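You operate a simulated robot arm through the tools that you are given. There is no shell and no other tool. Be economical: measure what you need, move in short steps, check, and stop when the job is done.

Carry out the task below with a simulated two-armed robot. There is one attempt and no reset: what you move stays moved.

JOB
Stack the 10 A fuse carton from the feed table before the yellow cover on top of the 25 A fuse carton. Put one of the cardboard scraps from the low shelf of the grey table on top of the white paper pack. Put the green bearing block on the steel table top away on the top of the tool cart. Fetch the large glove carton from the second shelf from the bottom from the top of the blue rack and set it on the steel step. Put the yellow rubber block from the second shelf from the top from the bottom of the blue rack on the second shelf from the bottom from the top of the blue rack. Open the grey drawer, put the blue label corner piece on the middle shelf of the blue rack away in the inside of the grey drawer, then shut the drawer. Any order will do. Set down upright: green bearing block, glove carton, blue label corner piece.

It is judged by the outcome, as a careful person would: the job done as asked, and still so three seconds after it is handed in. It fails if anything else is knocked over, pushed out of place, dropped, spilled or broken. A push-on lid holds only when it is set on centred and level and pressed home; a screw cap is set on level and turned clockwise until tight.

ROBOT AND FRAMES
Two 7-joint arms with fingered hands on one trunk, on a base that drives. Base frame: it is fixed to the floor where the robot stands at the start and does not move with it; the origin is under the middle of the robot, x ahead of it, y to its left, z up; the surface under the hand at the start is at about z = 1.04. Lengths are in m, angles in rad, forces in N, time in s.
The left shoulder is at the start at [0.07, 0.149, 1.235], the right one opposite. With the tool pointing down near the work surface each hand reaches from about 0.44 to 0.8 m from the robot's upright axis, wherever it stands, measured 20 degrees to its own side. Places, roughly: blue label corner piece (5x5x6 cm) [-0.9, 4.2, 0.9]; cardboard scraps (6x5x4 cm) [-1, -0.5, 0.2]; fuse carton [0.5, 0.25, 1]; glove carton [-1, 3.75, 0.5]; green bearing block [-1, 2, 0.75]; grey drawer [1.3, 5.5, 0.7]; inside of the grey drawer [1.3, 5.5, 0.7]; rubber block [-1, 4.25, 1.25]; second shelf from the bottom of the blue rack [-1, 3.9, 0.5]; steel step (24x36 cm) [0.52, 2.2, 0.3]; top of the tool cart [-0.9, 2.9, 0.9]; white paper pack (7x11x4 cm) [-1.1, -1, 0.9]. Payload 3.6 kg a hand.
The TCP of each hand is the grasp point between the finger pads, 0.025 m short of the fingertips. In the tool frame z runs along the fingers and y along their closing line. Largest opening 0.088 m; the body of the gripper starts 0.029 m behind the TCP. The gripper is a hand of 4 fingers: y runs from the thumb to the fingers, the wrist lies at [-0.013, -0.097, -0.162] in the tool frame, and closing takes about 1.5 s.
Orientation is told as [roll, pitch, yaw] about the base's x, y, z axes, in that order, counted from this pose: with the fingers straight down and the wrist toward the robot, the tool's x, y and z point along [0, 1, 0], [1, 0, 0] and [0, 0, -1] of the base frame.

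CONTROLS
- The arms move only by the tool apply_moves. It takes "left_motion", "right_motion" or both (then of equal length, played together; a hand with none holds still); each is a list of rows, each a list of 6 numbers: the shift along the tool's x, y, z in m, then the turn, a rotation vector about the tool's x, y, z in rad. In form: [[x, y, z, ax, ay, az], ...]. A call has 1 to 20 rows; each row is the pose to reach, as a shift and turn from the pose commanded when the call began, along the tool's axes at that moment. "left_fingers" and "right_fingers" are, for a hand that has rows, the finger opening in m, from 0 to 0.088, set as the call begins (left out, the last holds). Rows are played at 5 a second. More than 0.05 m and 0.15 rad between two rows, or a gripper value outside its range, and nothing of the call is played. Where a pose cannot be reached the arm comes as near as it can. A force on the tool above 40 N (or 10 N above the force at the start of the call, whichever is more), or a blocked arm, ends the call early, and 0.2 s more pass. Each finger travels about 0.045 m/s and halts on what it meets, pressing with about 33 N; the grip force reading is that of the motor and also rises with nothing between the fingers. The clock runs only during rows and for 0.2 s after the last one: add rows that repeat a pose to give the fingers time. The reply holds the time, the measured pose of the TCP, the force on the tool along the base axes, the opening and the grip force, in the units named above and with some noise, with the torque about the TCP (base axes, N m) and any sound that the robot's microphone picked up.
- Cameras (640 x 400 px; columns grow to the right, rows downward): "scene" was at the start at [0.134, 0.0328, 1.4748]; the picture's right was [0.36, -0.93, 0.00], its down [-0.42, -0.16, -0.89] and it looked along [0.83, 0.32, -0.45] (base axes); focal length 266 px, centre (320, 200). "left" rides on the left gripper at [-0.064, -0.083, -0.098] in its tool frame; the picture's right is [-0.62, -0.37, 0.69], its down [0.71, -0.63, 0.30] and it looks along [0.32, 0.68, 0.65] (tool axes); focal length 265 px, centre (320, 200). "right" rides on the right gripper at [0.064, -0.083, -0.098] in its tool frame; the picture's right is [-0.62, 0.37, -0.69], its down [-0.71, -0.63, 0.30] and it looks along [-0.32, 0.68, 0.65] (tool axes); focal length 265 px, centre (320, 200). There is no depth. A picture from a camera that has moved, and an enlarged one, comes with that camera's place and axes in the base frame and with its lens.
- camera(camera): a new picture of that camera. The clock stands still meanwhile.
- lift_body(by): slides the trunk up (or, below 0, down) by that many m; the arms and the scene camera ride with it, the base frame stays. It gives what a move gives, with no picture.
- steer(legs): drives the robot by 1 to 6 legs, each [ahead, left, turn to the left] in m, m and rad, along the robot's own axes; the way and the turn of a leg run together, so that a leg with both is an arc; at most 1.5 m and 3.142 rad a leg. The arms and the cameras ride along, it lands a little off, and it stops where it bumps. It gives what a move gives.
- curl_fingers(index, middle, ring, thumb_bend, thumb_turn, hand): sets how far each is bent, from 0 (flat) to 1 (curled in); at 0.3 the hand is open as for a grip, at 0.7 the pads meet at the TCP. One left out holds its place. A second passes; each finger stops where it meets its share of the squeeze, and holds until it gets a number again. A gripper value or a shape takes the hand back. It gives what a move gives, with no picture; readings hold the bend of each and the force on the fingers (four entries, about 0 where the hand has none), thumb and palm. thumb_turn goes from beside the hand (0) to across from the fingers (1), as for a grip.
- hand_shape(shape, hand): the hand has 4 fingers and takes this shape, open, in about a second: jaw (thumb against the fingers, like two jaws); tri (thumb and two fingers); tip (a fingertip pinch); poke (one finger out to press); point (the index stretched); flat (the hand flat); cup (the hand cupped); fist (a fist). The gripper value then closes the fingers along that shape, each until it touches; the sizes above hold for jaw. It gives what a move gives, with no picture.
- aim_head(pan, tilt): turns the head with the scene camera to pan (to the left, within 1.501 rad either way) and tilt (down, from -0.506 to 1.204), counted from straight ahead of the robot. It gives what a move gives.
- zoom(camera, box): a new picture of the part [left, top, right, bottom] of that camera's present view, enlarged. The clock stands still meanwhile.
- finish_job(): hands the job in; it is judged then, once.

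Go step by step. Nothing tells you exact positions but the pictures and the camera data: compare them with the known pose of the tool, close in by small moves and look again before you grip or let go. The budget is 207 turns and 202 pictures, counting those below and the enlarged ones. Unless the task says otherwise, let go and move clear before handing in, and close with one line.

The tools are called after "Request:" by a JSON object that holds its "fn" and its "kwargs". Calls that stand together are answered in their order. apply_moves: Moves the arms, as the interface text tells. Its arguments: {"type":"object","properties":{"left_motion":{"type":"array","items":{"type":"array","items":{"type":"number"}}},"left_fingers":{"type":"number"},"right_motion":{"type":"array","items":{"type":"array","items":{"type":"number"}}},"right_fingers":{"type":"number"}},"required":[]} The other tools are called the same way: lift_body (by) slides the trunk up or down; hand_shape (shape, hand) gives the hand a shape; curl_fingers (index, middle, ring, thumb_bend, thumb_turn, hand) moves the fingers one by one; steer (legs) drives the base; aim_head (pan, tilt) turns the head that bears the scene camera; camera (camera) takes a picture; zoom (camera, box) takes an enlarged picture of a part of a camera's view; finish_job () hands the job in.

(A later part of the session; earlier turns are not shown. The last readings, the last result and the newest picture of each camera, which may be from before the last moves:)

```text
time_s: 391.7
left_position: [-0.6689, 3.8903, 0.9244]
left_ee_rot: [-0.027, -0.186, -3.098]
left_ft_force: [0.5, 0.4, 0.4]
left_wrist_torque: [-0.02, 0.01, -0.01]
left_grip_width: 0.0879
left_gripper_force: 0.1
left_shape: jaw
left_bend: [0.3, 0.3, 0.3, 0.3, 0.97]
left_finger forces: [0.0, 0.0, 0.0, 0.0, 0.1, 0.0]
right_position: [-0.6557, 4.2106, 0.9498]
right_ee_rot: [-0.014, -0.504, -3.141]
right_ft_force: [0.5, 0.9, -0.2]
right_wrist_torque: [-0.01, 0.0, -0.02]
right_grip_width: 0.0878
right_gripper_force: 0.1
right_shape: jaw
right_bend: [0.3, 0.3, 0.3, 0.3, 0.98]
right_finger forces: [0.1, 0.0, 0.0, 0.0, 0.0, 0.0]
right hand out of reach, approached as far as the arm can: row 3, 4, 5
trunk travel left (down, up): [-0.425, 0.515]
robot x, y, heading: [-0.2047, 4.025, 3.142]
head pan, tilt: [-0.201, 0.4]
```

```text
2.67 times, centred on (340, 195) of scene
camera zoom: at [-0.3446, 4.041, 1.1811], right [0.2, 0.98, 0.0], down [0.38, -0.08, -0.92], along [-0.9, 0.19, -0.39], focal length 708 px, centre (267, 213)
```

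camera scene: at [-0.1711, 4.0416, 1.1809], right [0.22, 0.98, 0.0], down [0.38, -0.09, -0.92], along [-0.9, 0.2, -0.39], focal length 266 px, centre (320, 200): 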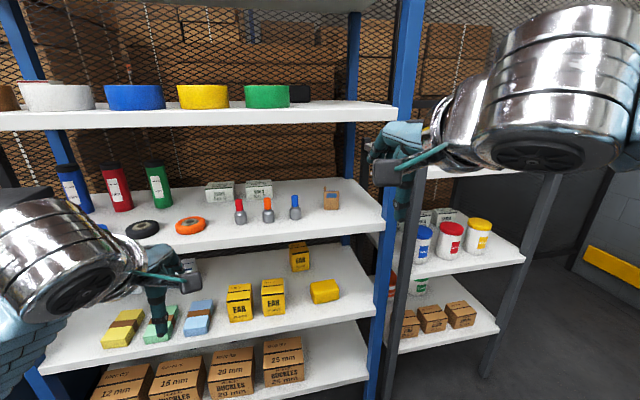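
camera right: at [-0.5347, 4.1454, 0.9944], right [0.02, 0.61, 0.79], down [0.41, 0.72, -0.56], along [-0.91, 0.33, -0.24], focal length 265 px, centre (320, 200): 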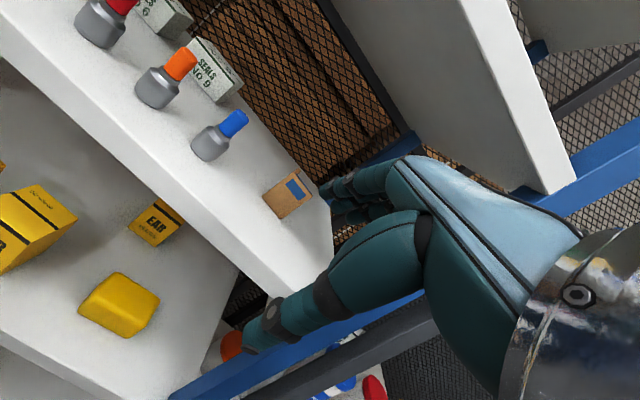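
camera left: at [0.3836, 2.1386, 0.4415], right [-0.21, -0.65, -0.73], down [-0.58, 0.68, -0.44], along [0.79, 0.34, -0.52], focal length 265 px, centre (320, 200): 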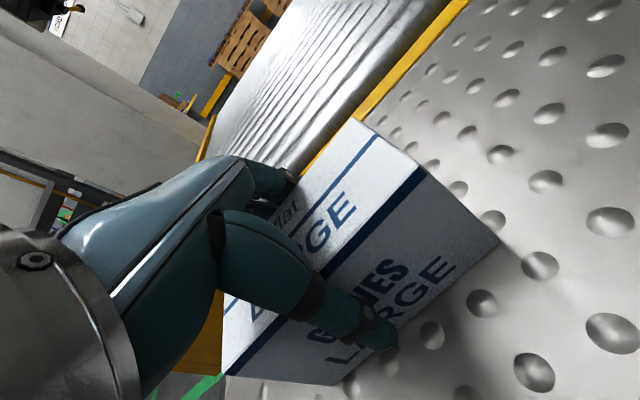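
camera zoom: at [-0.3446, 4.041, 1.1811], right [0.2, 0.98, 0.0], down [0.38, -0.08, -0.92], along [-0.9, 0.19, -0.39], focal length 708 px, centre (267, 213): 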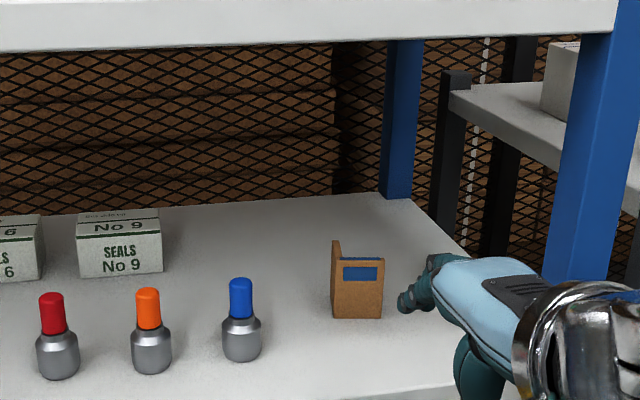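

The front panel is at x ≈ -0.872 spanning y 4.213–4.258, the left wall runs back to x ≈ -0.917, and the shelf is at z ≈ 0.842. I'll reach in just above, with the fingers tilted.

Request:
{"fn": "apply_moves", "kwargs": {"right_motion": [[-0.003, 0.032, 0.022, 0, 0, 0], [-0.0054, 0.064, 0.0445, 0, 0, 0], [-0.008, 0.096, 0.0667, 0, 0, 0], [-0.0107, 0.128, 0.089, 0, 0, 0], [-0.0134, 0.1602, 0.1112, 0, 0, 0], [-0.0134, 0.1602, 0.1112, 0, 0, 0]]}}

Request:
{"fn": "camera", "kwargs": {"camera": "right"}}

Request:
{"fn": "zoom", "kwargs": {"camera": "scene", "box": [230, 120, 450, 270]}}

```text
time_s: 393.1
left_position: [-0.6695, 3.8908, 0.9243]
left_ee_rot: [-0.027, -0.185, -3.098]
left_ft_force: [0.3, -0.1, 0.6]
left_wrist_torque: [-0.02, 0.0, 0.0]
left_grip_width: 0.088
left_gripper_force: 0.0
left_shape: jaw
left_bend: [0.3, 0.3, 0.3, 0.3, 0.97]
left_finger forces: [0.1, 0.0, 0.1, 0.0, 0.0, 0.0]
right_position: [-0.8499, 4.2265, 0.9274]
right_ee_rot: [-0.012, -0.505, -3.139]
right_ft_force: [-0.5, 0.0, -0.3]
right_wrist_torque: [-0.01, 0.0, 0.03]
right_grip_width: 0.0877
right_gripper_force: 0.0
right_shape: jaw
right_bend: [0.3, 0.3, 0.3, 0.3, 0.98]
right_finger forces: [0.0, 0.0, 0.0, 0.0, 0.1, 0.0]
trunk travel left (down, up): [-0.425, 0.515]
robot x, y, heading: [-0.2016, 4.0196, 3.14]
head pan, tilt: [-0.201, 0.4]
```

```text
51 pictures are left
camera right: at [-0.73, 4.161, 0.9737], right [0.02, 0.61, 0.79], down [0.41, 0.72, -0.56], along [-0.91, 0.33, -0.24], focal length 265 px, centre (320, 200)
```

right: 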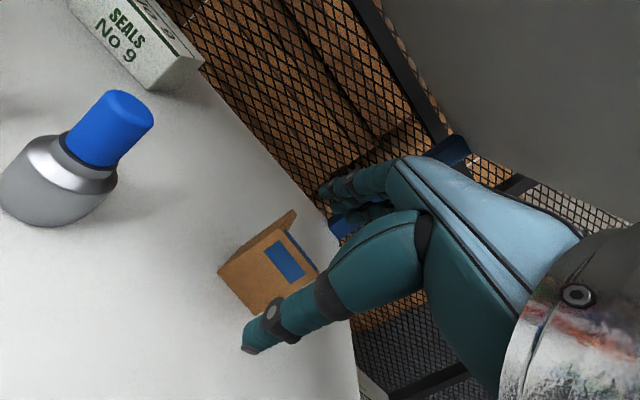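

```text
2.67 times, centred on (340, 195) of scene
camera zoom: at [-0.3446, 4.0413, 1.1811], right [0.2, 0.98, 0.0], down [0.38, -0.08, -0.92], along [-0.9, 0.19, -0.39], focal length 708 px, centre (267, 213)
```

zoom: 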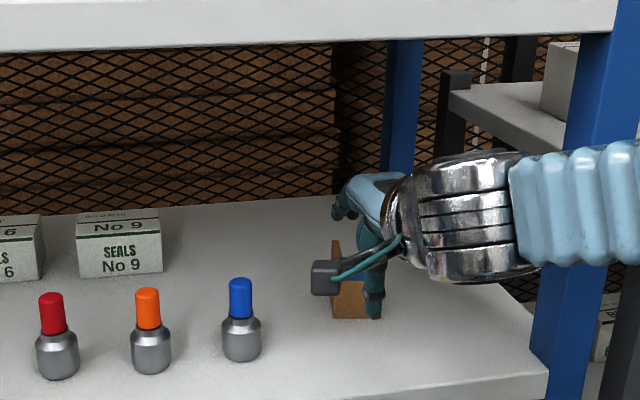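

Measured again: the panel is at x ≈ -0.88 and the left wall at y ≈ 4.22. I'll tilt the hand down around it with the thumb in line with the left wall.

Request:
{"fn": "apply_moves", "kwargs": {"right_motion": [[0.0075, 0.0272, 0.0127, 0, 0, 0], [0.0075, 0.0311, 0.0263, 0.13, 0, 0], [0.0075, 0.0306, 0.042, 0.26, 0, 0], [0.0075, 0.0269, 0.0547, 0.3, 0, 0], [0.0075, 0.0269, 0.0547, 0.3, 0, 0]]}}

Request:
{"fn": "camera", "kwargs": {"camera": "right"}}

Request:
{"fn": "zoom", "kwargs": {"camera": "scene", "box": [230, 120, 450, 270]}}

```text
time_s: 394.3
left_position: [-0.6708, 3.8901, 0.9251]
left_ee_rot: [-0.029, -0.186, -3.097]
left_ft_force: [1.1, 0.5, -0.4]
left_wrist_torque: [0.02, 0.0, 0.0]
left_grip_width: 0.0881
left_gripper_force: 0.0
left_shape: jaw
left_bend: [0.3, 0.3, 0.3, 0.3, 0.97]
left_finger forces: [0.1, 0.1, 0.0, 0.0, 0.0, 0.1]
right_position: [-0.9011, 4.218, 0.894]
right_ee_rot: [-0.012, -0.205, 3.138]
right_ft_force: [-0.4, -0.1, -0.6]
right_wrist_torque: [0.03, 0.0, 0.0]
right_grip_width: 0.0878
right_gripper_force: 0.1
right_shape: jaw
right_bend: [0.3, 0.3, 0.3, 0.3, 0.98]
right_finger forces: [0.1, 0.0, 0.0, 0.0, 0.1, 0.1]
trunk travel left (down, up): [-0.425, 0.515]
robot x, y, heading: [-0.206, 4.0216, 3.141]
head pan, tilt: [-0.201, 0.4]
```

```text
49 pictures are left
camera right: at [-0.7992, 4.1532, 0.9734], right [-0.22, 0.61, 0.76], down [0.56, 0.72, -0.42], along [-0.8, 0.33, -0.5], focal length 265 px, centre (320, 200)
```

right: 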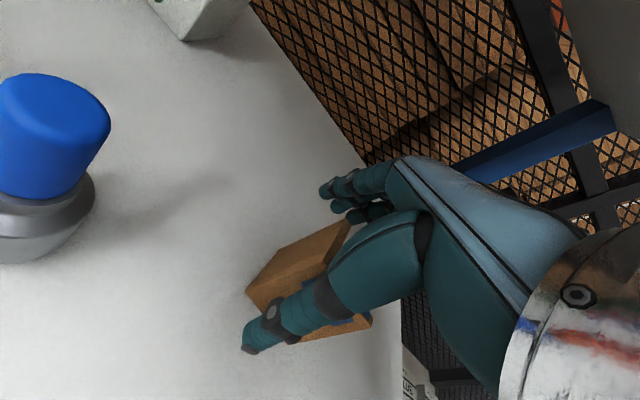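

```text
2.67 times, centred on (340, 195) of scene
camera zoom: at [-0.3456, 4.0409, 1.181], right [0.2, 0.98, 0.0], down [0.38, -0.08, -0.92], along [-0.9, 0.19, -0.39], focal length 708 px, centre (267, 213)
```

zoom: 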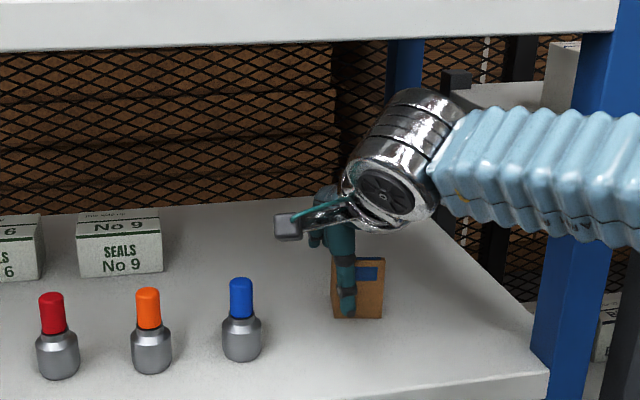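

The thumb is in line with the left wall and the fingers are behind its rear edge. I'll lower 1 cm and close.

Request:
{"fn": "apply_moves", "kwargs": {"right_motion": [[0, -0.002, 0.0098, 0, 0, 0], [0, -0.002, 0.0098, 0, 0, 0]]}}

Request:
{"fn": "apply_moves", "kwargs": {"right_motion": [[0, 0, 0, 0, 0, 0], [0, 0, 0, 0, 0, 0], [0, 0, 0, 0, 0, 0], [0, 0, 0, 0, 0, 0], [0, 0, 0, 0, 0, 0], [0, 0, 0, 0, 0, 0], [0, 0, 0, 0, 0, 0]], "right_fingers": 0.0}}

Request:
{"fn": "camera", "kwargs": {"camera": "right"}}

Request:
{"fn": "zoom", "kwargs": {"camera": "scene", "box": [230, 120, 450, 270]}}

```text
time_s: 394.9
left_position: [-0.6711, 3.891, 0.9239]
left_ee_rot: [-0.028, -0.184, -3.098]
left_ft_force: [-0.1, 0.1, -0.2]
left_wrist_torque: [-0.02, 0.03, 0.03]
left_grip_width: 0.0878
left_gripper_force: 0.1
left_shape: jaw
left_bend: [0.3, 0.3, 0.3, 0.3, 0.97]
left_finger forces: [0.0, 0.0, 0.1, 0.1, 0.0, 0.0]
right_position: [-0.8998, 4.2186, 0.8837]
right_ee_rot: [-0.012, -0.205, 3.139]
right_ft_force: [0.8, 0.0, 0.2]
right_wrist_torque: [0.02, 0.02, 0.01]
right_grip_width: 0.0876
right_gripper_force: 0.0
right_shape: jaw
right_bend: [0.3, 0.3, 0.3, 0.3, 0.98]
right_finger forces: [0.0, 0.1, 0.0, 0.0, 0.1, 0.1]
trunk travel left (down, up): [-0.425, 0.515]
robot x, y, heading: [-0.2021, 4.0212, 3.141]
head pan, tilt: [-0.201, 0.4]
```

```text
time_s: 396.5
left_position: [-0.6722, 3.8909, 0.924]
left_ee_rot: [-0.029, -0.186, -3.1]
left_ft_force: [-0.2, 0.0, 0.1]
left_wrist_torque: [-0.01, 0.03, 0.03]
left_grip_width: 0.0878
left_gripper_force: 0.3
left_shape: jaw
left_bend: [0.3, 0.3, 0.3, 0.3, 0.97]
left_finger forces: [0.0, 0.0, 0.0, 0.1, 0.1, 0.1]
right_position: [-0.9003, 4.2191, 0.8844]
right_ee_rot: [-0.01, -0.205, 3.139]
right_ft_force: [0.0, -0.4, 1.0]
right_wrist_torque: [0.02, 0.0, -0.01]
right_grip_width: 0.0253
right_gripper_force: 32.9
right_shape: jaw
right_bend: [0.7, 0.4, 0.7, 0.77, 1.0]
right_finger forces: [0.3, 17.1, 0.0, 0.0, 23.5, 0.0]
trunk travel left (down, up): [-0.425, 0.515]
robot x, y, heading: [-0.2058, 4.0205, 3.139]
head pan, tilt: [-0.201, 0.4]
```

```text
47 pictures are left
camera right: at [-0.7989, 4.153, 0.9632], right [-0.22, 0.61, 0.76], down [0.56, 0.72, -0.42], along [-0.8, 0.33, -0.5], focal length 265 px, centre (320, 200)
```

right: 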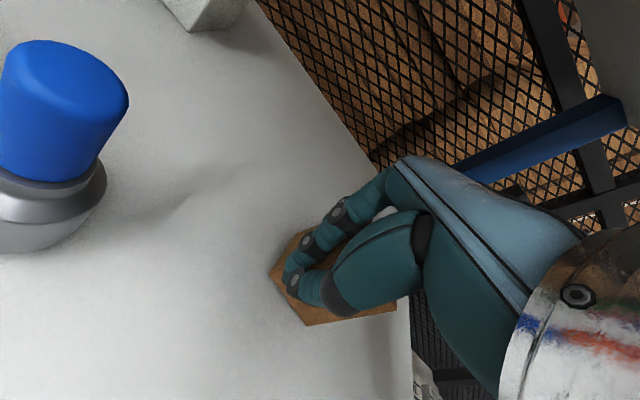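

```text
2.67 times, centred on (340, 195) of scene
camera zoom: at [-0.3459, 4.0411, 1.1809], right [0.2, 0.98, 0.0], down [0.38, -0.08, -0.92], along [-0.9, 0.19, -0.39], focal length 708 px, centre (267, 213)
```

zoom: 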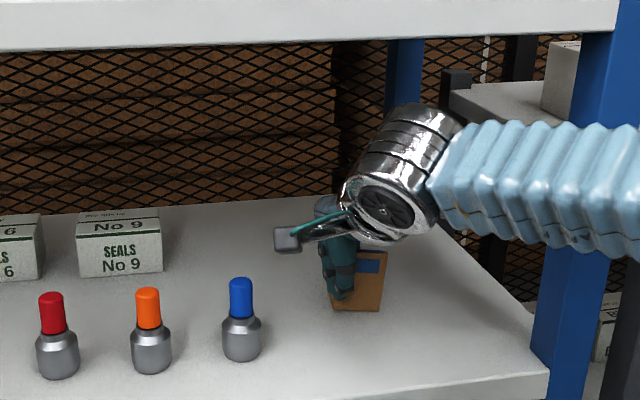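

The middle finger holds the wall's rear edge against the thumb. I'll lift 2 cm and check.

Request:
{"fn": "apply_moves", "kwargs": {"right_motion": [[0, 0.001, -0.005, 0, 0, 0], [0, 0.0025, -0.0125, 0, 0, 0], [0, 0.004, -0.02, 0, 0, 0], [0, 0.004, -0.02, 0, 0, 0]]}}

Request:
{"fn": "camera", "kwargs": {"camera": "right"}}

Request:
{"fn": "zoom", "kwargs": {"camera": "scene", "box": [290, 150, 410, 240]}}

```text
time_s: 397.5
left_position: [-0.6709, 3.8907, 0.9243]
left_ee_rot: [-0.028, -0.186, -3.098]
left_ft_force: [0.6, 0.1, 0.5]
left_wrist_torque: [0.04, -0.03, 0.03]
left_grip_width: 0.0879
left_gripper_force: 0.2
left_shape: jaw
left_bend: [0.3, 0.3, 0.3, 0.3, 0.97]
left_finger forces: [0.1, 0.0, 0.1, 0.0, 0.0, 0.1]
right_position: [-0.8999, 4.2176, 0.9036]
right_ee_rot: [-0.011, -0.204, 3.138]
right_ft_force: [0.4, 0.0, -0.3]
right_wrist_torque: [0.02, 0.0, 0.03]
right_grip_width: 0.0251
right_gripper_force: 32.9
right_shape: jaw
right_bend: [0.7, 0.4, 0.7, 0.77, 1.0]
right_finger forces: [0.1, 17.1, 0.1, 0.0, 23.5, 0.0]
trunk travel left (down, up): [-0.425, 0.515]
robot x, y, heading: [-0.205, 4.0217, 3.14]
head pan, tilt: [-0.201, 0.4]
```

```text
45 pictures are left
camera right: at [-0.7989, 4.1534, 0.9835], right [-0.22, 0.61, 0.76], down [0.56, 0.72, -0.42], along [-0.8, 0.33, -0.5], focal length 265 px, centre (320, 200)
```

right: 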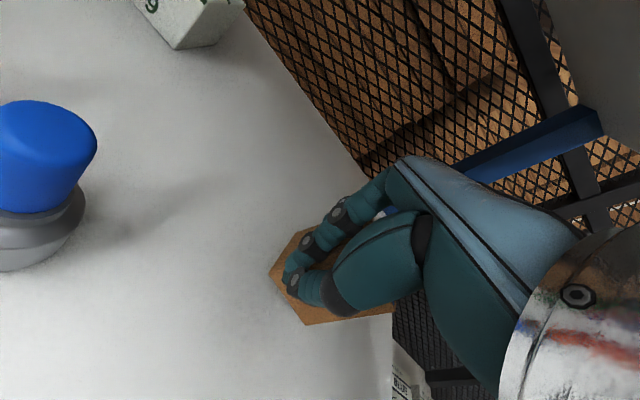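

```text
4.44 times, centred on (350, 195) of scene
camera zoom: at [-0.346, 4.0411, 1.1809], right [0.2, 0.98, 0.0], down [0.38, -0.08, -0.92], along [-0.9, 0.19, -0.39], focal length 1180 px, centre (187, 222)
```

zoom: 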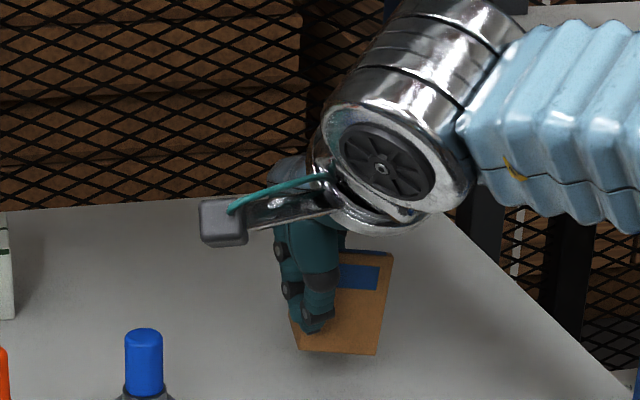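

The corner piece is held. I'll back straight out of the shelf, turn to face +y and look for the grey drawer.

Request:
{"fn": "steer", "kwargs": {"legs": [[-0.23, 0, 0]]}}

Request:
{"fn": "steer", "kwargs": {"legs": [[0, 0, -1.57]]}}

Request:
{"fn": "aim_head", "kwargs": {"pan": -0.45, "tilt": 0.35}}

Request:
{"fn": "camera", "kwargs": {"camera": "scene"}}

```text
time_s: 401.0
left_position: [-0.4453, 3.8907, 0.9234]
left_ee_rot: [-0.028, -0.185, -3.099]
left_ft_force: [-0.4, -0.6, -0.4]
left_wrist_torque: [0.01, 0.02, 0.0]
left_grip_width: 0.0878
left_gripper_force: 0.0
left_shape: jaw
left_bend: [0.3, 0.3, 0.3, 0.3, 0.97]
left_finger forces: [0.0, 0.1, 0.1, 0.0, 0.1, 0.1]
right_position: [-0.6745, 4.2198, 0.9035]
right_ee_rot: [-0.01, -0.203, 3.14]
right_ft_force: [0.6, 0.6, -0.4]
right_wrist_torque: [0.01, 0.0, 0.0]
right_grip_width: 0.0251
right_gripper_force: 32.7
right_shape: jaw
right_bend: [0.7, 0.4, 0.7, 0.77, 1.0]
right_finger forces: [0.1, 17.2, 0.1, 0.0, 23.8, 0.0]
trunk travel left (down, up): [-0.425, 0.515]
robot x, y, heading: [0.0263, 4.0227, 3.133]
head pan, tilt: [-0.201, 0.4]
```

```text
time_s: 411.4
left_position: [-0.1075, 4.4909, 0.9237]
left_ee_rot: [-0.028, -0.184, 1.617]
left_ft_force: [-0.4, -0.9, -0.2]
left_wrist_torque: [-0.04, -0.02, 0.0]
left_grip_width: 0.088
left_gripper_force: 0.0
left_shape: jaw
left_bend: [0.3, 0.3, 0.3, 0.3, 0.97]
left_finger forces: [0.0, 0.1, 0.0, 0.0, 0.0, 0.1]
right_position: [0.2203, 4.7202, 0.9025]
right_ee_rot: [-0.008, -0.203, 1.568]
right_ft_force: [0.5, -0.5, 0.7]
right_wrist_torque: [-0.02, 0.02, 0.02]
right_grip_width: 0.0254
right_gripper_force: 32.7
right_shape: jaw
right_bend: [0.7, 0.4, 0.7, 0.77, 1.0]
right_finger forces: [0.0, 17.4, 0.0, 0.0, 24.9, 0.0]
trunk travel left (down, up): [-0.425, 0.515]
robot x, y, heading: [0.0243, 4.0222, 1.565]
head pan, tilt: [-0.201, 0.4]
```

```text
time_s: 412.2
left_position: [-0.1071, 4.49, 0.9233]
left_ee_rot: [-0.028, -0.184, 1.615]
left_ft_force: [0.3, 0.6, -0.2]
left_wrist_torque: [-0.04, -0.02, -0.03]
left_grip_width: 0.0879
left_gripper_force: 0.2
left_shape: jaw
left_bend: [0.3, 0.3, 0.3, 0.3, 0.97]
left_finger forces: [0.0, 0.0, 0.0, 0.0, 0.0, 0.1]
right_position: [0.2202, 4.7202, 0.904]
right_ee_rot: [-0.01, -0.203, 1.569]
right_ft_force: [0.3, 0.1, 0.2]
right_wrist_torque: [0.0, -0.01, -0.01]
right_grip_width: 0.0254
right_gripper_force: 33.1
right_shape: jaw
right_bend: [0.7, 0.4, 0.7, 0.77, 1.0]
right_finger forces: [0.1, 17.5, 0.0, 0.0, 25.0, 0.1]
trunk travel left (down, up): [-0.425, 0.515]
robot x, y, heading: [0.026, 4.0205, 1.567]
head pan, tilt: [-0.45, 0.351]
```

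```text
43 pictures are left
camera scene: at [0.0639, 4.1554, 1.1854], right [0.9, -0.44, 0.0], down [-0.15, -0.31, -0.94], along [0.41, 0.85, -0.34], focal length 266 px, centre (320, 200)
```

scene: 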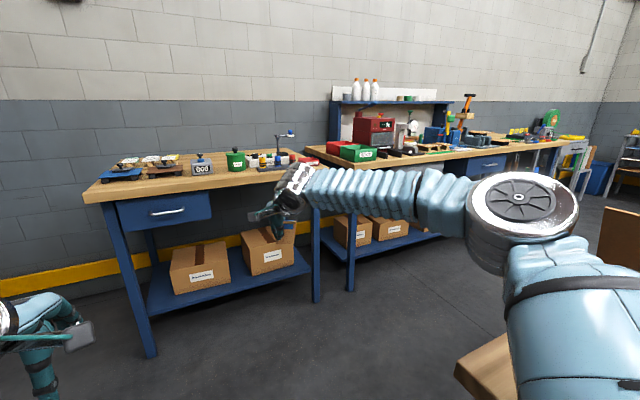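

The workbench row is along the far wall, with the grey drawer likely on the second bench to the right, behind my arm. I'll go forward a bit and look further right.

Request:
{"fn": "steer", "kwargs": {"legs": [[0.35, 0, 0]]}}

Request:
{"fn": "aim_head", "kwargs": {"pan": -1.1, "tilt": 0.45}}

Request:
{"fn": "camera", "kwargs": {"camera": "scene"}}

Request:
{"fn": "camera", "kwargs": {"camera": "right"}}

```text
time_s: 417.2
left_position: [-0.1097, 4.8403, 0.9218]
left_ee_rot: [-0.027, -0.183, 1.618]
left_ft_force: [-0.2, 0.2, 0.9]
left_wrist_torque: [-0.01, -0.01, -0.01]
left_grip_width: 0.088
left_gripper_force: 0.1
left_shape: jaw
left_bend: [0.3, 0.3, 0.3, 0.3, 0.97]
left_finger forces: [0.0, 0.0, 0.0, 0.1, 0.0, 0.0]
right_position: [0.2196, 5.0713, 0.9043]
right_ee_rot: [-0.012, -0.204, 1.572]
right_ft_force: [-0.7, -0.6, 0.6]
right_wrist_torque: [0.02, -0.01, -0.02]
right_grip_width: 0.0255
right_gripper_force: 33.2
right_shape: jaw
right_bend: [0.7, 0.4, 0.7, 0.77, 1.0]
right_finger forces: [0.1, 17.5, 0.0, 0.0, 25.0, 0.0]
trunk travel left (down, up): [-0.425, 0.515]
robot x, y, heading: [0.0264, 4.3774, 1.573]
head pan, tilt: [-0.45, 0.351]
```

```text
time_s: 418.2
left_position: [-0.1094, 4.841, 0.924]
left_ee_rot: [-0.028, -0.183, 1.619]
left_ft_force: [0.1, 0.7, -0.4]
left_wrist_torque: [-0.01, -0.03, 0.03]
left_grip_width: 0.0879
left_gripper_force: 0.1
left_shape: jaw
left_bend: [0.3, 0.3, 0.3, 0.3, 0.97]
left_finger forces: [0.1, 0.1, 0.0, 0.0, 0.0, 0.1]
right_position: [0.218, 5.0717, 0.9036]
right_ee_rot: [-0.009, -0.204, 1.573]
right_ft_force: [-0.3, -0.2, -0.5]
right_wrist_torque: [0.01, 0.01, 0.0]
right_grip_width: 0.0252
right_gripper_force: 32.9
right_shape: jaw
right_bend: [0.7, 0.4, 0.7, 0.77, 1.0]
right_finger forces: [0.0, 17.6, 0.1, 0.0, 24.9, 0.0]
trunk travel left (down, up): [-0.425, 0.515]
robot x, y, heading: [0.0224, 4.3746, 1.567]
head pan, tilt: [-1.1, 0.45]
```

```text
42 pictures are left
camera scene: at [0.105, 4.4656, 1.1762], right [0.46, -0.89, 0.0], down [-0.39, -0.2, -0.9], along [0.8, 0.41, -0.44], focal length 266 px, centre (320, 200)
```

scene: 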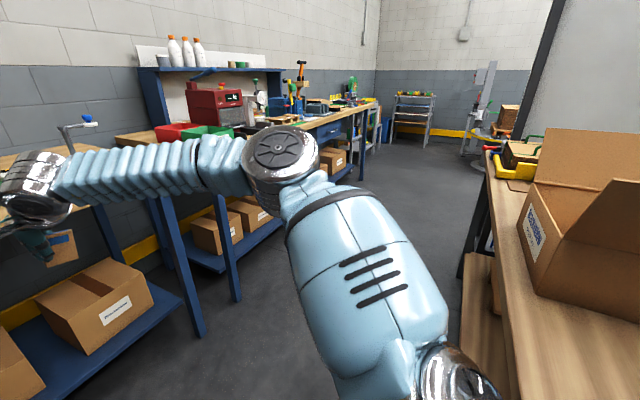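

```text
41 pictures are left
camera right: at [0.1535, 4.9703, 0.9832], right [0.61, 0.22, 0.76], down [0.72, -0.56, -0.42], along [0.33, 0.8, -0.5], focal length 265 px, centre (320, 200)
```

right: 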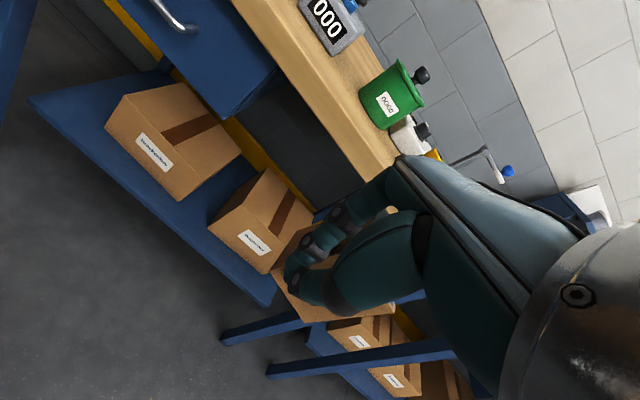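

The grey drawer should be around x = 1.3, in a corridor about 1.1 m wide. I'll retract the right hand a bit, go forward, then sidestep right along the benches.

Request:
{"fn": "apply_moves", "kwargs": {"right_motion": [[0, -0.037, -0.0075, 0, 0, 0], [0, -0.0735, -0.015, 0, 0, 0], [0, -0.11, -0.0224, 0, 0, 0], [0, -0.147, -0.0298, 0, 0, 0]]}}

Request:
{"fn": "steer", "kwargs": {"legs": [[0.36, 0, 0], [0, -0.95, 0]]}}

Request:
{"fn": "aim_head", "kwargs": {"pan": -0.15, "tilt": 0.6}}

Request:
{"fn": "camera", "kwargs": {"camera": "scene"}}

```text
time_s: 419.2
left_position: [-0.1077, 4.8404, 0.9246]
left_ee_rot: [-0.026, -0.183, 1.617]
left_ft_force: [0.0, -0.1, 0.0]
left_wrist_torque: [0.0, -0.01, -0.01]
left_grip_width: 0.088
left_gripper_force: 0.0
left_shape: jaw
left_bend: [0.3, 0.3, 0.3, 0.3, 0.97]
left_finger forces: [0.0, 0.0, 0.0, 0.1, 0.0, 0.0]
right_position: [0.2193, 4.9187, 0.9039]
right_ee_rot: [-0.01, -0.206, 1.57]
right_ft_force: [0.0, -0.1, 0.6]
right_wrist_torque: [0.03, 0.01, 0.01]
right_grip_width: 0.0254
right_gripper_force: 33.1
right_shape: jaw
right_bend: [0.7, 0.4, 0.7, 0.77, 1.0]
right_finger forces: [0.1, 17.3, 0.0, 0.0, 24.9, 0.0]
trunk travel left (down, up): [-0.425, 0.515]
robot x, y, heading: [0.0231, 4.3762, 1.573]
head pan, tilt: [-1.1, 0.45]
```

```text
time_s: 436.6
left_position: [0.8569, 5.2025, 0.9246]
left_ee_rot: [-0.028, -0.182, 1.619]
left_ft_force: [0.2, 1.0, 0.0]
left_wrist_torque: [0.0, 0.01, 0.0]
left_grip_width: 0.0882
left_gripper_force: 0.0
left_shape: jaw
left_bend: [0.3, 0.3, 0.3, 0.3, 0.97]
left_finger forces: [0.0, 0.1, 0.0, 0.0, 0.0, 0.1]
right_position: [1.1838, 5.2818, 0.9031]
right_ee_rot: [-0.012, -0.205, 1.572]
right_ft_force: [-0.7, 0.6, 0.5]
right_wrist_torque: [0.01, 0.01, 0.0]
right_grip_width: 0.0257
right_gripper_force: 33.1
right_shape: jaw
right_bend: [0.7, 0.4, 0.7, 0.77, 1.0]
right_finger forces: [0.0, 17.5, 0.0, 0.0, 25.1, 0.0]
trunk travel left (down, up): [-0.425, 0.515]
robot x, y, heading: [0.9888, 4.7363, 1.572]
head pan, tilt: [-1.1, 0.45]
```

```text
time_s: 437.8
left_position: [0.8557, 5.2032, 0.9247]
left_ee_rot: [-0.029, -0.182, 1.62]
left_ft_force: [-0.6, 0.2, 0.9]
left_wrist_torque: [-0.01, 0.01, -0.01]
left_grip_width: 0.088
left_gripper_force: 0.1
left_shape: jaw
left_bend: [0.3, 0.3, 0.3, 0.3, 0.97]
left_finger forces: [0.0, 0.1, 0.0, 0.0, 0.0, 0.0]
right_position: [1.184, 5.2811, 0.9017]
right_ee_rot: [-0.012, -0.205, 1.573]
right_ft_force: [0.3, 0.0, 0.2]
right_wrist_torque: [0.0, 0.01, -0.03]
right_grip_width: 0.0256
right_gripper_force: 32.6
right_shape: jaw
right_bend: [0.7, 0.4, 0.7, 0.77, 1.0]
right_finger forces: [0.0, 17.6, 0.0, 0.0, 24.9, 0.0]
trunk travel left (down, up): [-0.425, 0.515]
robot x, y, heading: [0.9921, 4.7347, 1.576]
head pan, tilt: [-0.15, 0.6]
```

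```text
40 pictures are left
camera scene: at [1.0021, 4.8728, 1.1627], right [0.99, -0.15, 0.0], down [-0.08, -0.56, -0.83], along [0.12, 0.82, -0.56], focal length 266 px, centre (320, 200)
```

scene: 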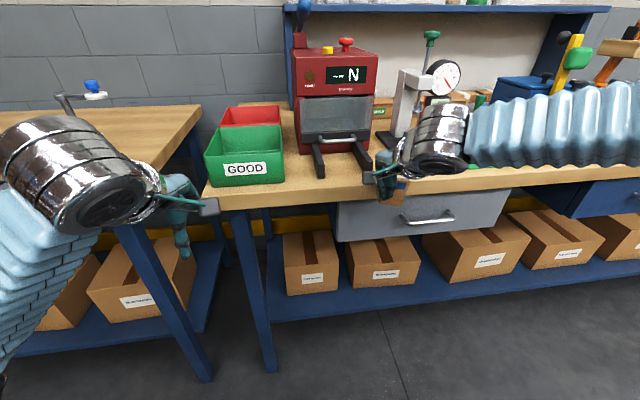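

The grey drawer with its bar handle is under the second bench, centred near x = 1.41 with the front at y ≈ 5.45 and z 0.62–0.72. I'll sidestep so the left hand faces the handle, and look closely.

Request:
{"fn": "steer", "kwargs": {"legs": [[0, -0.55, 0]]}}

Request:
{"fn": "aim_head", "kwargs": {"pan": 0.3, "tilt": 0.75}}

Request:
{"fn": "camera", "kwargs": {"camera": "scene"}}

Request:
{"fn": "camera", "kwargs": {"camera": "left"}}

```text
time_s: 445.1
left_position: [1.3898, 5.2034, 0.9245]
left_ee_rot: [-0.027, -0.186, 1.631]
left_ft_force: [-0.2, 0.6, -1.2]
left_wrist_torque: [-0.02, -0.02, -0.01]
left_grip_width: 0.0882
left_gripper_force: 0.0
left_shape: jaw
left_bend: [0.3, 0.3, 0.3, 0.3, 0.97]
left_finger forces: [0.0, 0.1, 0.1, 0.1, 0.0, 0.0]
right_position: [1.7172, 5.2871, 0.9028]
right_ee_rot: [-0.013, -0.207, 1.584]
right_ft_force: [-4.3, -10.6, -1.4]
right_wrist_torque: [-0.33, 0.11, 0.14]
right_grip_width: 0.0262
right_gripper_force: 33.3
right_shape: jaw
right_bend: [0.7, 0.4, 0.71, 0.77, 1.0]
right_finger forces: [0.0, 15.2, 0.5, 0.1, 31.4, 0.0]
trunk travel left (down, up): [-0.425, 0.515]
robot x, y, heading: [1.5305, 4.7375, 1.583]
head pan, tilt: [-0.15, 0.6]
```

```text
time_s: 446.0
left_position: [1.3893, 5.2033, 0.9246]
left_ee_rot: [-0.03, -0.185, 1.631]
left_ft_force: [0.4, 0.1, -0.1]
left_wrist_torque: [-0.04, -0.04, -0.03]
left_grip_width: 0.088
left_gripper_force: 0.1
left_shape: jaw
left_bend: [0.3, 0.3, 0.3, 0.3, 0.97]
left_finger forces: [0.1, 0.0, 0.1, 0.0, 0.1, 0.1]
right_position: [1.7174, 5.2858, 0.9034]
right_ee_rot: [-0.013, -0.203, 1.585]
right_ft_force: [-2.3, -9.2, -0.2]
right_wrist_torque: [-0.25, 0.07, 0.08]
right_grip_width: 0.0258
right_gripper_force: 33.0
right_shape: jaw
right_bend: [0.7, 0.4, 0.71, 0.77, 1.0]
right_finger forces: [0.1, 15.7, 1.0, 0.0, 30.6, 0.0]
trunk travel left (down, up): [-0.425, 0.515]
robot x, y, heading: [1.5301, 4.7429, 1.588]
head pan, tilt: [0.3, 0.75]
```

```text
39 pictures are left
camera scene: at [1.5018, 4.8668, 1.15], right [0.95, 0.31, 0.0], down [0.21, -0.65, -0.73], along [-0.22, 0.7, -0.68], focal length 266 px, centre (320, 200)
```

scene: 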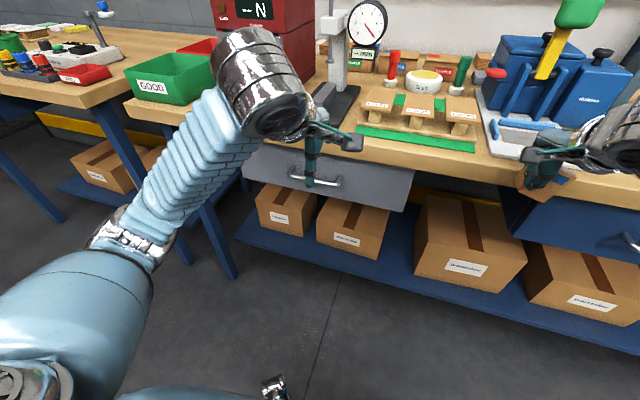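

```text
38 pictures are left
camera left: at [1.4563, 5.1079, 1.0075], right [0.65, -0.2, -0.73], down [-0.67, -0.6, -0.43], along [-0.35, 0.77, -0.53], focal length 265 px, centre (320, 200)
```

left: 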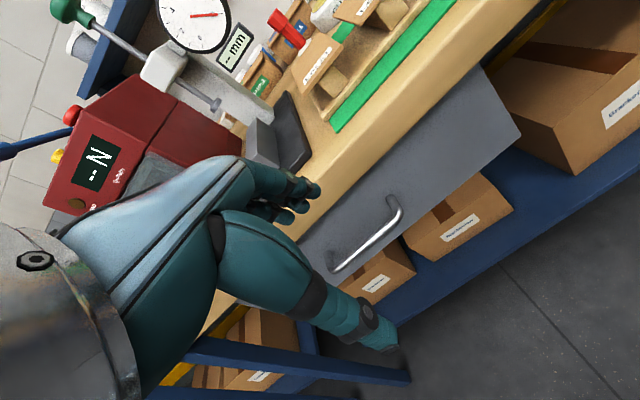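

The right hand is touching something at the bench edge. I'll back off slightly and inspect.

Request:
{"fn": "steer", "kwargs": {"legs": [[-0.05, 0, 0]]}}

Request:
{"fn": "camera", "kwargs": {"camera": "right"}}

Request:
{"fn": "zoom", "kwargs": {"camera": "scene", "box": [440, 60, 640, 240]}}

```text
time_s: 447.4
left_position: [1.3898, 5.1561, 0.9222]
left_ee_rot: [-0.028, -0.181, 1.632]
left_ft_force: [0.8, 0.9, 0.2]
left_wrist_torque: [0.0, 0.02, -0.01]
left_grip_width: 0.088
left_gripper_force: 0.1
left_shape: jaw
left_bend: [0.3, 0.3, 0.3, 0.3, 0.97]
left_finger forces: [0.1, 0.1, 0.1, 0.1, 0.1, 0.0]
right_position: [1.7153, 5.2401, 0.9016]
right_ee_rot: [-0.014, -0.202, 1.586]
right_ft_force: [0.3, -0.6, -0.4]
right_wrist_torque: [-0.02, 0.0, -0.01]
right_grip_width: 0.0259
right_gripper_force: 33.3
right_shape: jaw
right_bend: [0.7, 0.4, 0.71, 0.77, 1.0]
right_finger forces: [0.0, 17.9, 0.1, 0.0, 24.7, 0.0]
trunk travel left (down, up): [-0.425, 0.515]
robot x, y, heading: [1.532, 4.6866, 1.583]
head pan, tilt: [0.3, 0.75]
```

```text
37 pictures are left
camera right: at [1.652, 5.1381, 0.981], right [0.61, 0.23, 0.76], down [0.73, -0.55, -0.41], along [0.32, 0.8, -0.5], focal length 265 px, centre (320, 200)
```

right: 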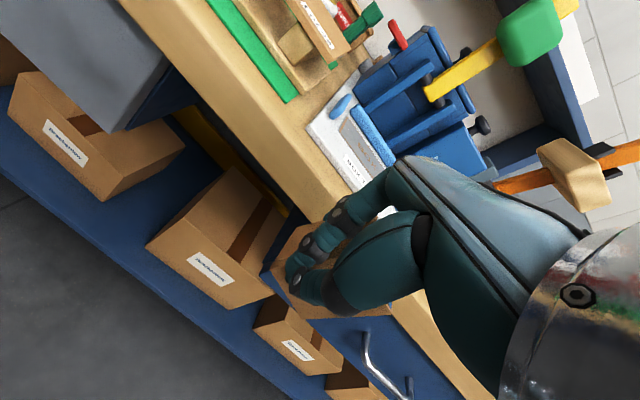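

```text
2.22 times, centred on (540, 150) of scene
camera zoom: at [1.5016, 4.8167, 1.1495], right [0.95, 0.31, 0.0], down [0.21, -0.65, -0.73], along [-0.23, 0.69, -0.68], focal length 590 px, centre (-169, 311)
```

zoom: 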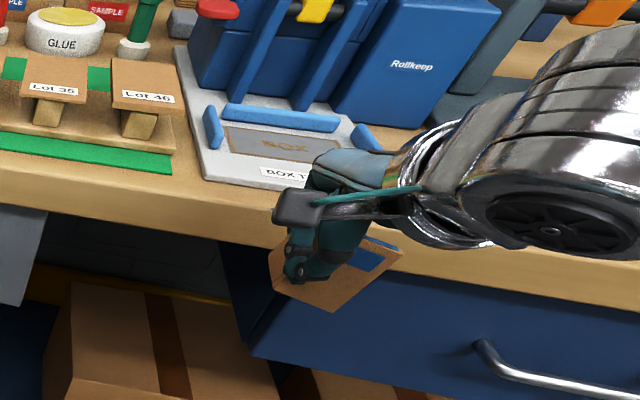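

The piece has tilted in the grip but is still held, and nothing on the bench moved. The handle is at about [1.36, 5.28, 0.80]. I'll raise the trunk, then bring the left hand level, pointing at the handle with the thumb below and the fingers above.

Request:
{"fn": "lift_body", "kwargs": {"by": 0.2}}

Request:
{"fn": "apply_moves", "kwargs": {"left_motion": [[0.003, -0.0024, 0.0325, -0.13, -0.001, 0.006], [0.006, -0.0047, 0.065, -0.26, -0.002, 0.012], [0.0085, -0.007, 0.0976, -0.39, -0.003, 0.018], [0.011, -0.0094, 0.13, -0.52, -0.004, 0.024], [0.014, -0.0118, 0.1626, -0.65, -0.005, 0.03], [0.017, -0.014, 0.195, -0.78, -0.006, 0.036], [0.02, -0.0165, 0.2277, -0.91, -0.007, 0.042], [0.0225, -0.0188, 0.26, -1.04, -0.008, 0.048], [0.025, -0.0212, 0.2928, -1.17, -0.009, 0.054], [0.028, -0.0235, 0.3253, -1.3, -0.011, 0.059], [0.028, -0.0235, 0.3253, -1.3, -0.011, 0.059]], "left_fingers": 0.055}}

Request:
{"fn": "camera", "kwargs": {"camera": "scene"}}

Request:
{"fn": "camera", "kwargs": {"camera": "left"}}

```text
time_s: 449.5
left_position: [1.3909, 5.1549, 1.1236]
left_ee_rot: [-0.028, -0.183, 1.631]
left_ft_force: [-0.3, -0.7, 0.1]
left_wrist_torque: [-0.03, -0.03, 0.06]
left_grip_width: 0.0881
left_gripper_force: 0.0
left_shape: jaw
left_bend: [0.3, 0.3, 0.3, 0.3, 0.97]
left_finger forces: [0.0, 0.1, 0.1, 0.0, 0.0, 0.1]
right_position: [1.7165, 5.2383, 1.1026]
right_ee_rot: [-0.014, -0.203, 1.586]
right_ft_force: [0.4, 0.1, 0.8]
right_wrist_torque: [-0.01, -0.02, 0.04]
right_grip_width: 0.026
right_gripper_force: 32.6
right_shape: jaw
right_bend: [0.7, 0.4, 0.71, 0.77, 1.0]
right_finger forces: [0.1, 18.0, 0.2, 0.0, 24.8, 0.1]
trunk travel left (down, up): [-0.625, 0.315]
robot x, y, heading: [1.5291, 4.6878, 1.588]
head pan, tilt: [0.3, 0.75]
```

```text
time_s: 451.9
left_position: [1.3691, 5.1896, 0.7994]
left_ee_rot: [0.082, -1.486, 1.498]
left_ft_force: [0.8, 0.3, -1.6]
left_wrist_torque: [0.03, 0.03, -0.01]
left_grip_width: 0.0552
left_gripper_force: 0.1
left_shape: jaw
left_bend: [0.28, 0.4, 0.36, 0.63, 1.0]
left_finger forces: [0.0, 0.0, 0.1, 0.1, 0.0, 0.1]
right_position: [1.7153, 5.2395, 1.102]
right_ee_rot: [-0.012, -0.205, 1.589]
right_ft_force: [0.1, 0.8, 0.7]
right_wrist_torque: [-0.02, 0.02, 0.0]
right_grip_width: 0.026
right_gripper_force: 33.0
right_shape: jaw
right_bend: [0.7, 0.4, 0.71, 0.77, 1.0]
right_finger forces: [0.0, 18.0, 0.2, 0.0, 24.8, 0.0]
trunk travel left (down, up): [-0.625, 0.315]
robot x, y, heading: [1.5313, 4.6882, 1.58]
head pan, tilt: [0.3, 0.75]
```

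```text
35 pictures are left
camera scene: at [1.5023, 4.8141, 1.3499], right [0.95, 0.31, 0.0], down [0.21, -0.65, -0.73], along [-0.23, 0.7, -0.68], focal length 266 px, centre (320, 200)
```

scene: 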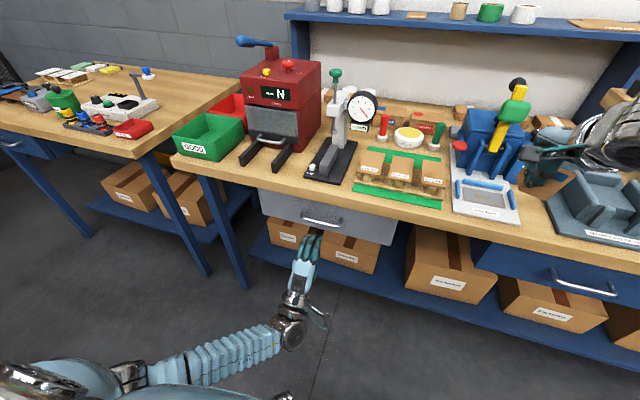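

```text
34 pictures are left
camera left: at [1.4331, 5.0855, 0.7236], right [0.61, 0.67, -0.43], down [-0.72, 0.24, -0.65], along [-0.33, 0.71, 0.63], focal length 265 px, centre (320, 200)
```

left: 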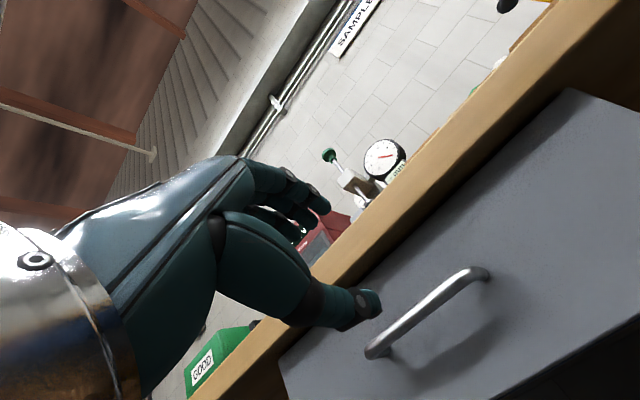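

The handle is at [1.345, 5.33, 0.766] by a good triangulation. I'll move the open fingers around the bar.

Request:
{"fn": "apply_moves", "kwargs": {"left_motion": [[0.012, -0.016, 0.03, 0, 0, 0], [0.024, -0.022, 0.065, 0, 0, 0], [0.024, -0.022, 0.1, 0, 0, 0], [0.024, -0.022, 0.13, 0, 0, 0], [0.024, -0.022, 0.13, 0, 0, 0]]}}

Request:
{"fn": "camera", "kwargs": {"camera": "left"}}

Request:
{"fn": "zoom", "kwargs": {"camera": "scene", "box": [240, 160, 420, 310]}}

```text
time_s: 453.1
left_position: [1.3424, 5.3152, 0.767]
left_ee_rot: [0.061, -1.488, 1.519]
left_ft_force: [-0.4, -0.4, -0.1]
left_wrist_torque: [-0.01, -0.06, -0.05]
left_grip_width: 0.0553
left_gripper_force: 0.1
left_shape: jaw
left_bend: [0.28, 0.4, 0.36, 0.63, 1.0]
left_finger forces: [0.0, 0.1, 0.0, 0.0, 0.0, 0.0]
right_position: [1.7156, 5.2376, 1.103]
right_ee_rot: [-0.011, -0.205, 1.586]
right_ft_force: [-0.1, 1.0, -0.4]
right_wrist_torque: [-0.01, -0.01, 0.0]
right_grip_width: 0.0261
right_gripper_force: 32.9
right_shape: jaw
right_bend: [0.7, 0.4, 0.71, 0.77, 1.0]
right_finger forces: [0.0, 18.0, 0.0, 0.1, 24.9, 0.0]
trunk travel left (down, up): [-0.625, 0.315]
robot x, y, heading: [1.5299, 4.6869, 1.587]
head pan, tilt: [0.3, 0.75]
```

```text
33 pictures are left
camera left: at [1.4072, 5.2107, 0.6926], right [0.61, 0.67, -0.43], down [-0.72, 0.24, -0.65], along [-0.33, 0.71, 0.63], focal length 265 px, centre (320, 200)
```

left: 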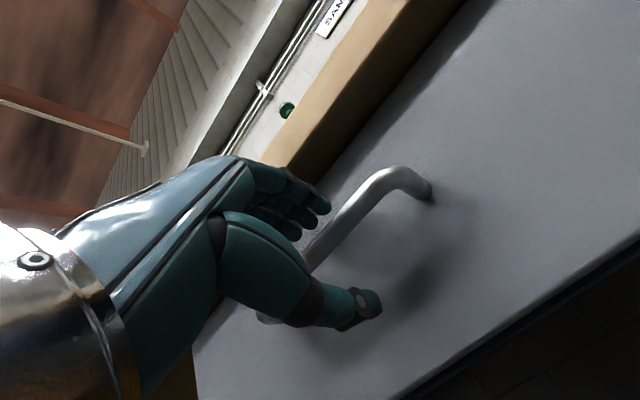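

```text
2.67 times, centred on (330, 235) of scene
camera zoom: at [1.5017, 4.8132, 1.35], right [0.95, 0.31, 0.0], down [0.21, -0.65, -0.73], along [-0.23, 0.7, -0.68], focal length 708 px, centre (293, 107)
```

zoom: 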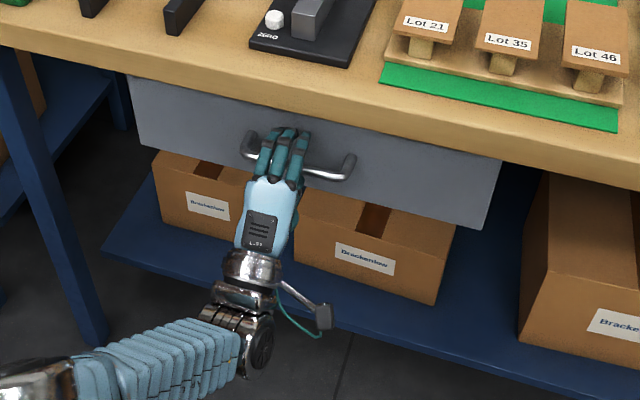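

The fingers are above the bar and the thumb below. I'll close on it.

Request:
{"fn": "apply_moves", "kwargs": {"left_motion": [[0, 0, 0, 0, 0, 0], [0, 0, 0, 0, 0, 0], [0, 0, 0, 0, 0, 0], [0, 0, 0, 0, 0, 0], [0, 0, 0, 0, 0, 0], [0, 0, 0, 0, 0, 0]], "left_fingers": 0.0}}

Request:
{"fn": "apply_moves", "kwargs": {"left_motion": [[0, -0.001, -0.02, 0, 0, 0], [0, -0.002, -0.04, 0, 0, 0], [0, -0.003, -0.06, 0, 0, 0], [0, -0.004, -0.08, 0, 0, 0], [0, -0.005, -0.1, 0, 0, 0], [0, -0.006, -0.12, 0, 0, 0], [0, -0.007, -0.14, 0, 0, 0], [0, -0.007, -0.14, 0, 0, 0]]}}

Request:
{"fn": "camera", "kwargs": {"camera": "scene"}}

```text
time_s: 454.5
left_position: [1.3428, 5.3165, 0.7647]
left_ee_rot: [0.089, -1.482, 1.495]
left_ft_force: [0.6, 0.1, -4.0]
left_wrist_torque: [0.0, 0.03, -0.04]
left_grip_width: 0.0
left_gripper_force: 33.4
left_shape: jaw
left_bend: [0.7, 0.7, 0.7, 0.74, 1.0]
left_finger forces: [3.6, 0.6, 2.7, 0.0, 0.9, 0.1]
right_position: [1.7169, 5.2394, 1.1027]
right_ee_rot: [-0.013, -0.203, 1.587]
right_ft_force: [-0.2, -0.2, -0.8]
right_wrist_torque: [-0.03, -0.02, 0.0]
right_grip_width: 0.0259
right_gripper_force: 33.0
right_shape: jaw
right_bend: [0.7, 0.4, 0.71, 0.77, 1.0]
right_finger forces: [0.1, 18.0, 0.1, 0.0, 24.9, 0.0]
trunk travel left (down, up): [-0.625, 0.315]
robot x, y, heading: [1.5334, 4.6888, 1.586]
head pan, tilt: [0.3, 0.75]
```

```text
time_s: 456.3
left_position: [1.3434, 5.1779, 0.7678]
left_ee_rot: [0.081, -1.476, 1.501]
left_ft_force: [-4.4, -0.5, -22.6]
left_wrist_torque: [-0.03, 0.05, -0.05]
left_grip_width: 0.0
left_gripper_force: 33.4
left_shape: jaw
left_bend: [0.7, 0.7, 0.7, 0.74, 1.0]
left_finger forces: [0.0, 0.1, 2.0, 0.0, 9.3, 0.0]
right_position: [1.7159, 5.2403, 1.1007]
right_ee_rot: [-0.013, -0.199, 1.585]
right_ft_force: [0.6, -0.3, 0.3]
right_wrist_torque: [0.01, 0.02, 0.0]
right_grip_width: 0.0258
right_gripper_force: 32.7
right_shape: jaw
right_bend: [0.7, 0.4, 0.71, 0.77, 1.0]
right_finger forces: [0.1, 18.0, 0.1, 0.0, 24.9, 0.0]
trunk travel left (down, up): [-0.625, 0.315]
robot x, y, heading: [1.5307, 4.6848, 1.581]
head pan, tilt: [0.3, 0.75]
```

```text
31 pictures are left
camera scene: at [1.5011, 4.8187, 1.3493], right [0.95, 0.31, 0.0], down [0.21, -0.65, -0.73], along [-0.23, 0.69, -0.68], focal length 266 px, centre (320, 200)
```

scene: 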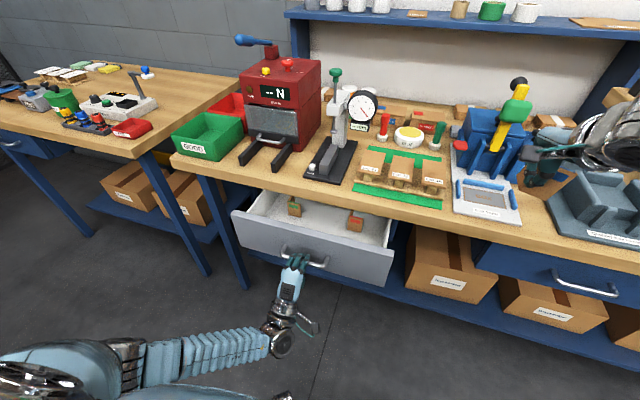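

The drawer is opening, with two other corner pieces inside. I'll pull a little further and ease the vertical strain.

Request:
{"fn": "apply_moves", "kwargs": {"left_motion": [[0, -0.004, 0, 0, 0, 0], [0, -0.005, -0.015, 0, 0, 0], [0, -0.006, -0.03, 0, 0, 0], [0, -0.007, -0.045, 0, 0, 0], [0, -0.007, -0.045, 0, 0, 0]]}}

Request:
{"fn": "zoom", "kwargs": {"camera": "scene", "box": [200, 160, 440, 310]}}

```text
time_s: 457.5
left_position: [1.3442, 5.1307, 0.7658]
left_ee_rot: [0.07, -1.483, 1.513]
left_ft_force: [-6.9, -0.6, -11.6]
left_wrist_torque: [-0.02, 0.1, -0.02]
left_grip_width: 0.0001
left_gripper_force: 33.0
left_shape: jaw
left_bend: [0.7, 0.7, 0.7, 0.75, 1.0]
left_finger forces: [0.4, 0.0, 2.7, 0.0, 5.5, 0.0]
right_position: [1.7157, 5.2393, 1.1015]
right_ee_rot: [-0.013, -0.202, 1.585]
right_ft_force: [-0.5, 0.1, 0.3]
right_wrist_torque: [0.0, 0.0, -0.03]
right_grip_width: 0.0262
right_gripper_force: 33.2
right_shape: jaw
right_bend: [0.7, 0.4, 0.71, 0.77, 1.0]
right_finger forces: [0.0, 18.0, 0.2, 0.0, 24.9, 0.0]
trunk travel left (down, up): [-0.625, 0.315]
robot x, y, heading: [1.5291, 4.6899, 1.586]
head pan, tilt: [0.3, 0.75]
```

```text
2.67 times, centred on (320, 235) of scene
camera zoom: at [1.501, 4.8164, 1.3496], right [0.95, 0.31, 0.0], down [0.21, -0.65, -0.73], along [-0.23, 0.69, -0.68], focal length 708 px, centre (320, 107)
```

zoom: 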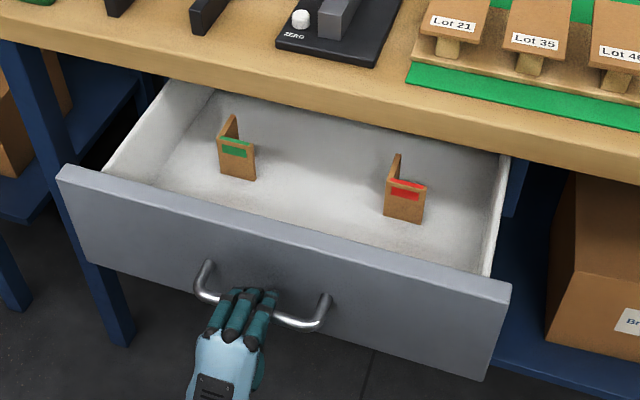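

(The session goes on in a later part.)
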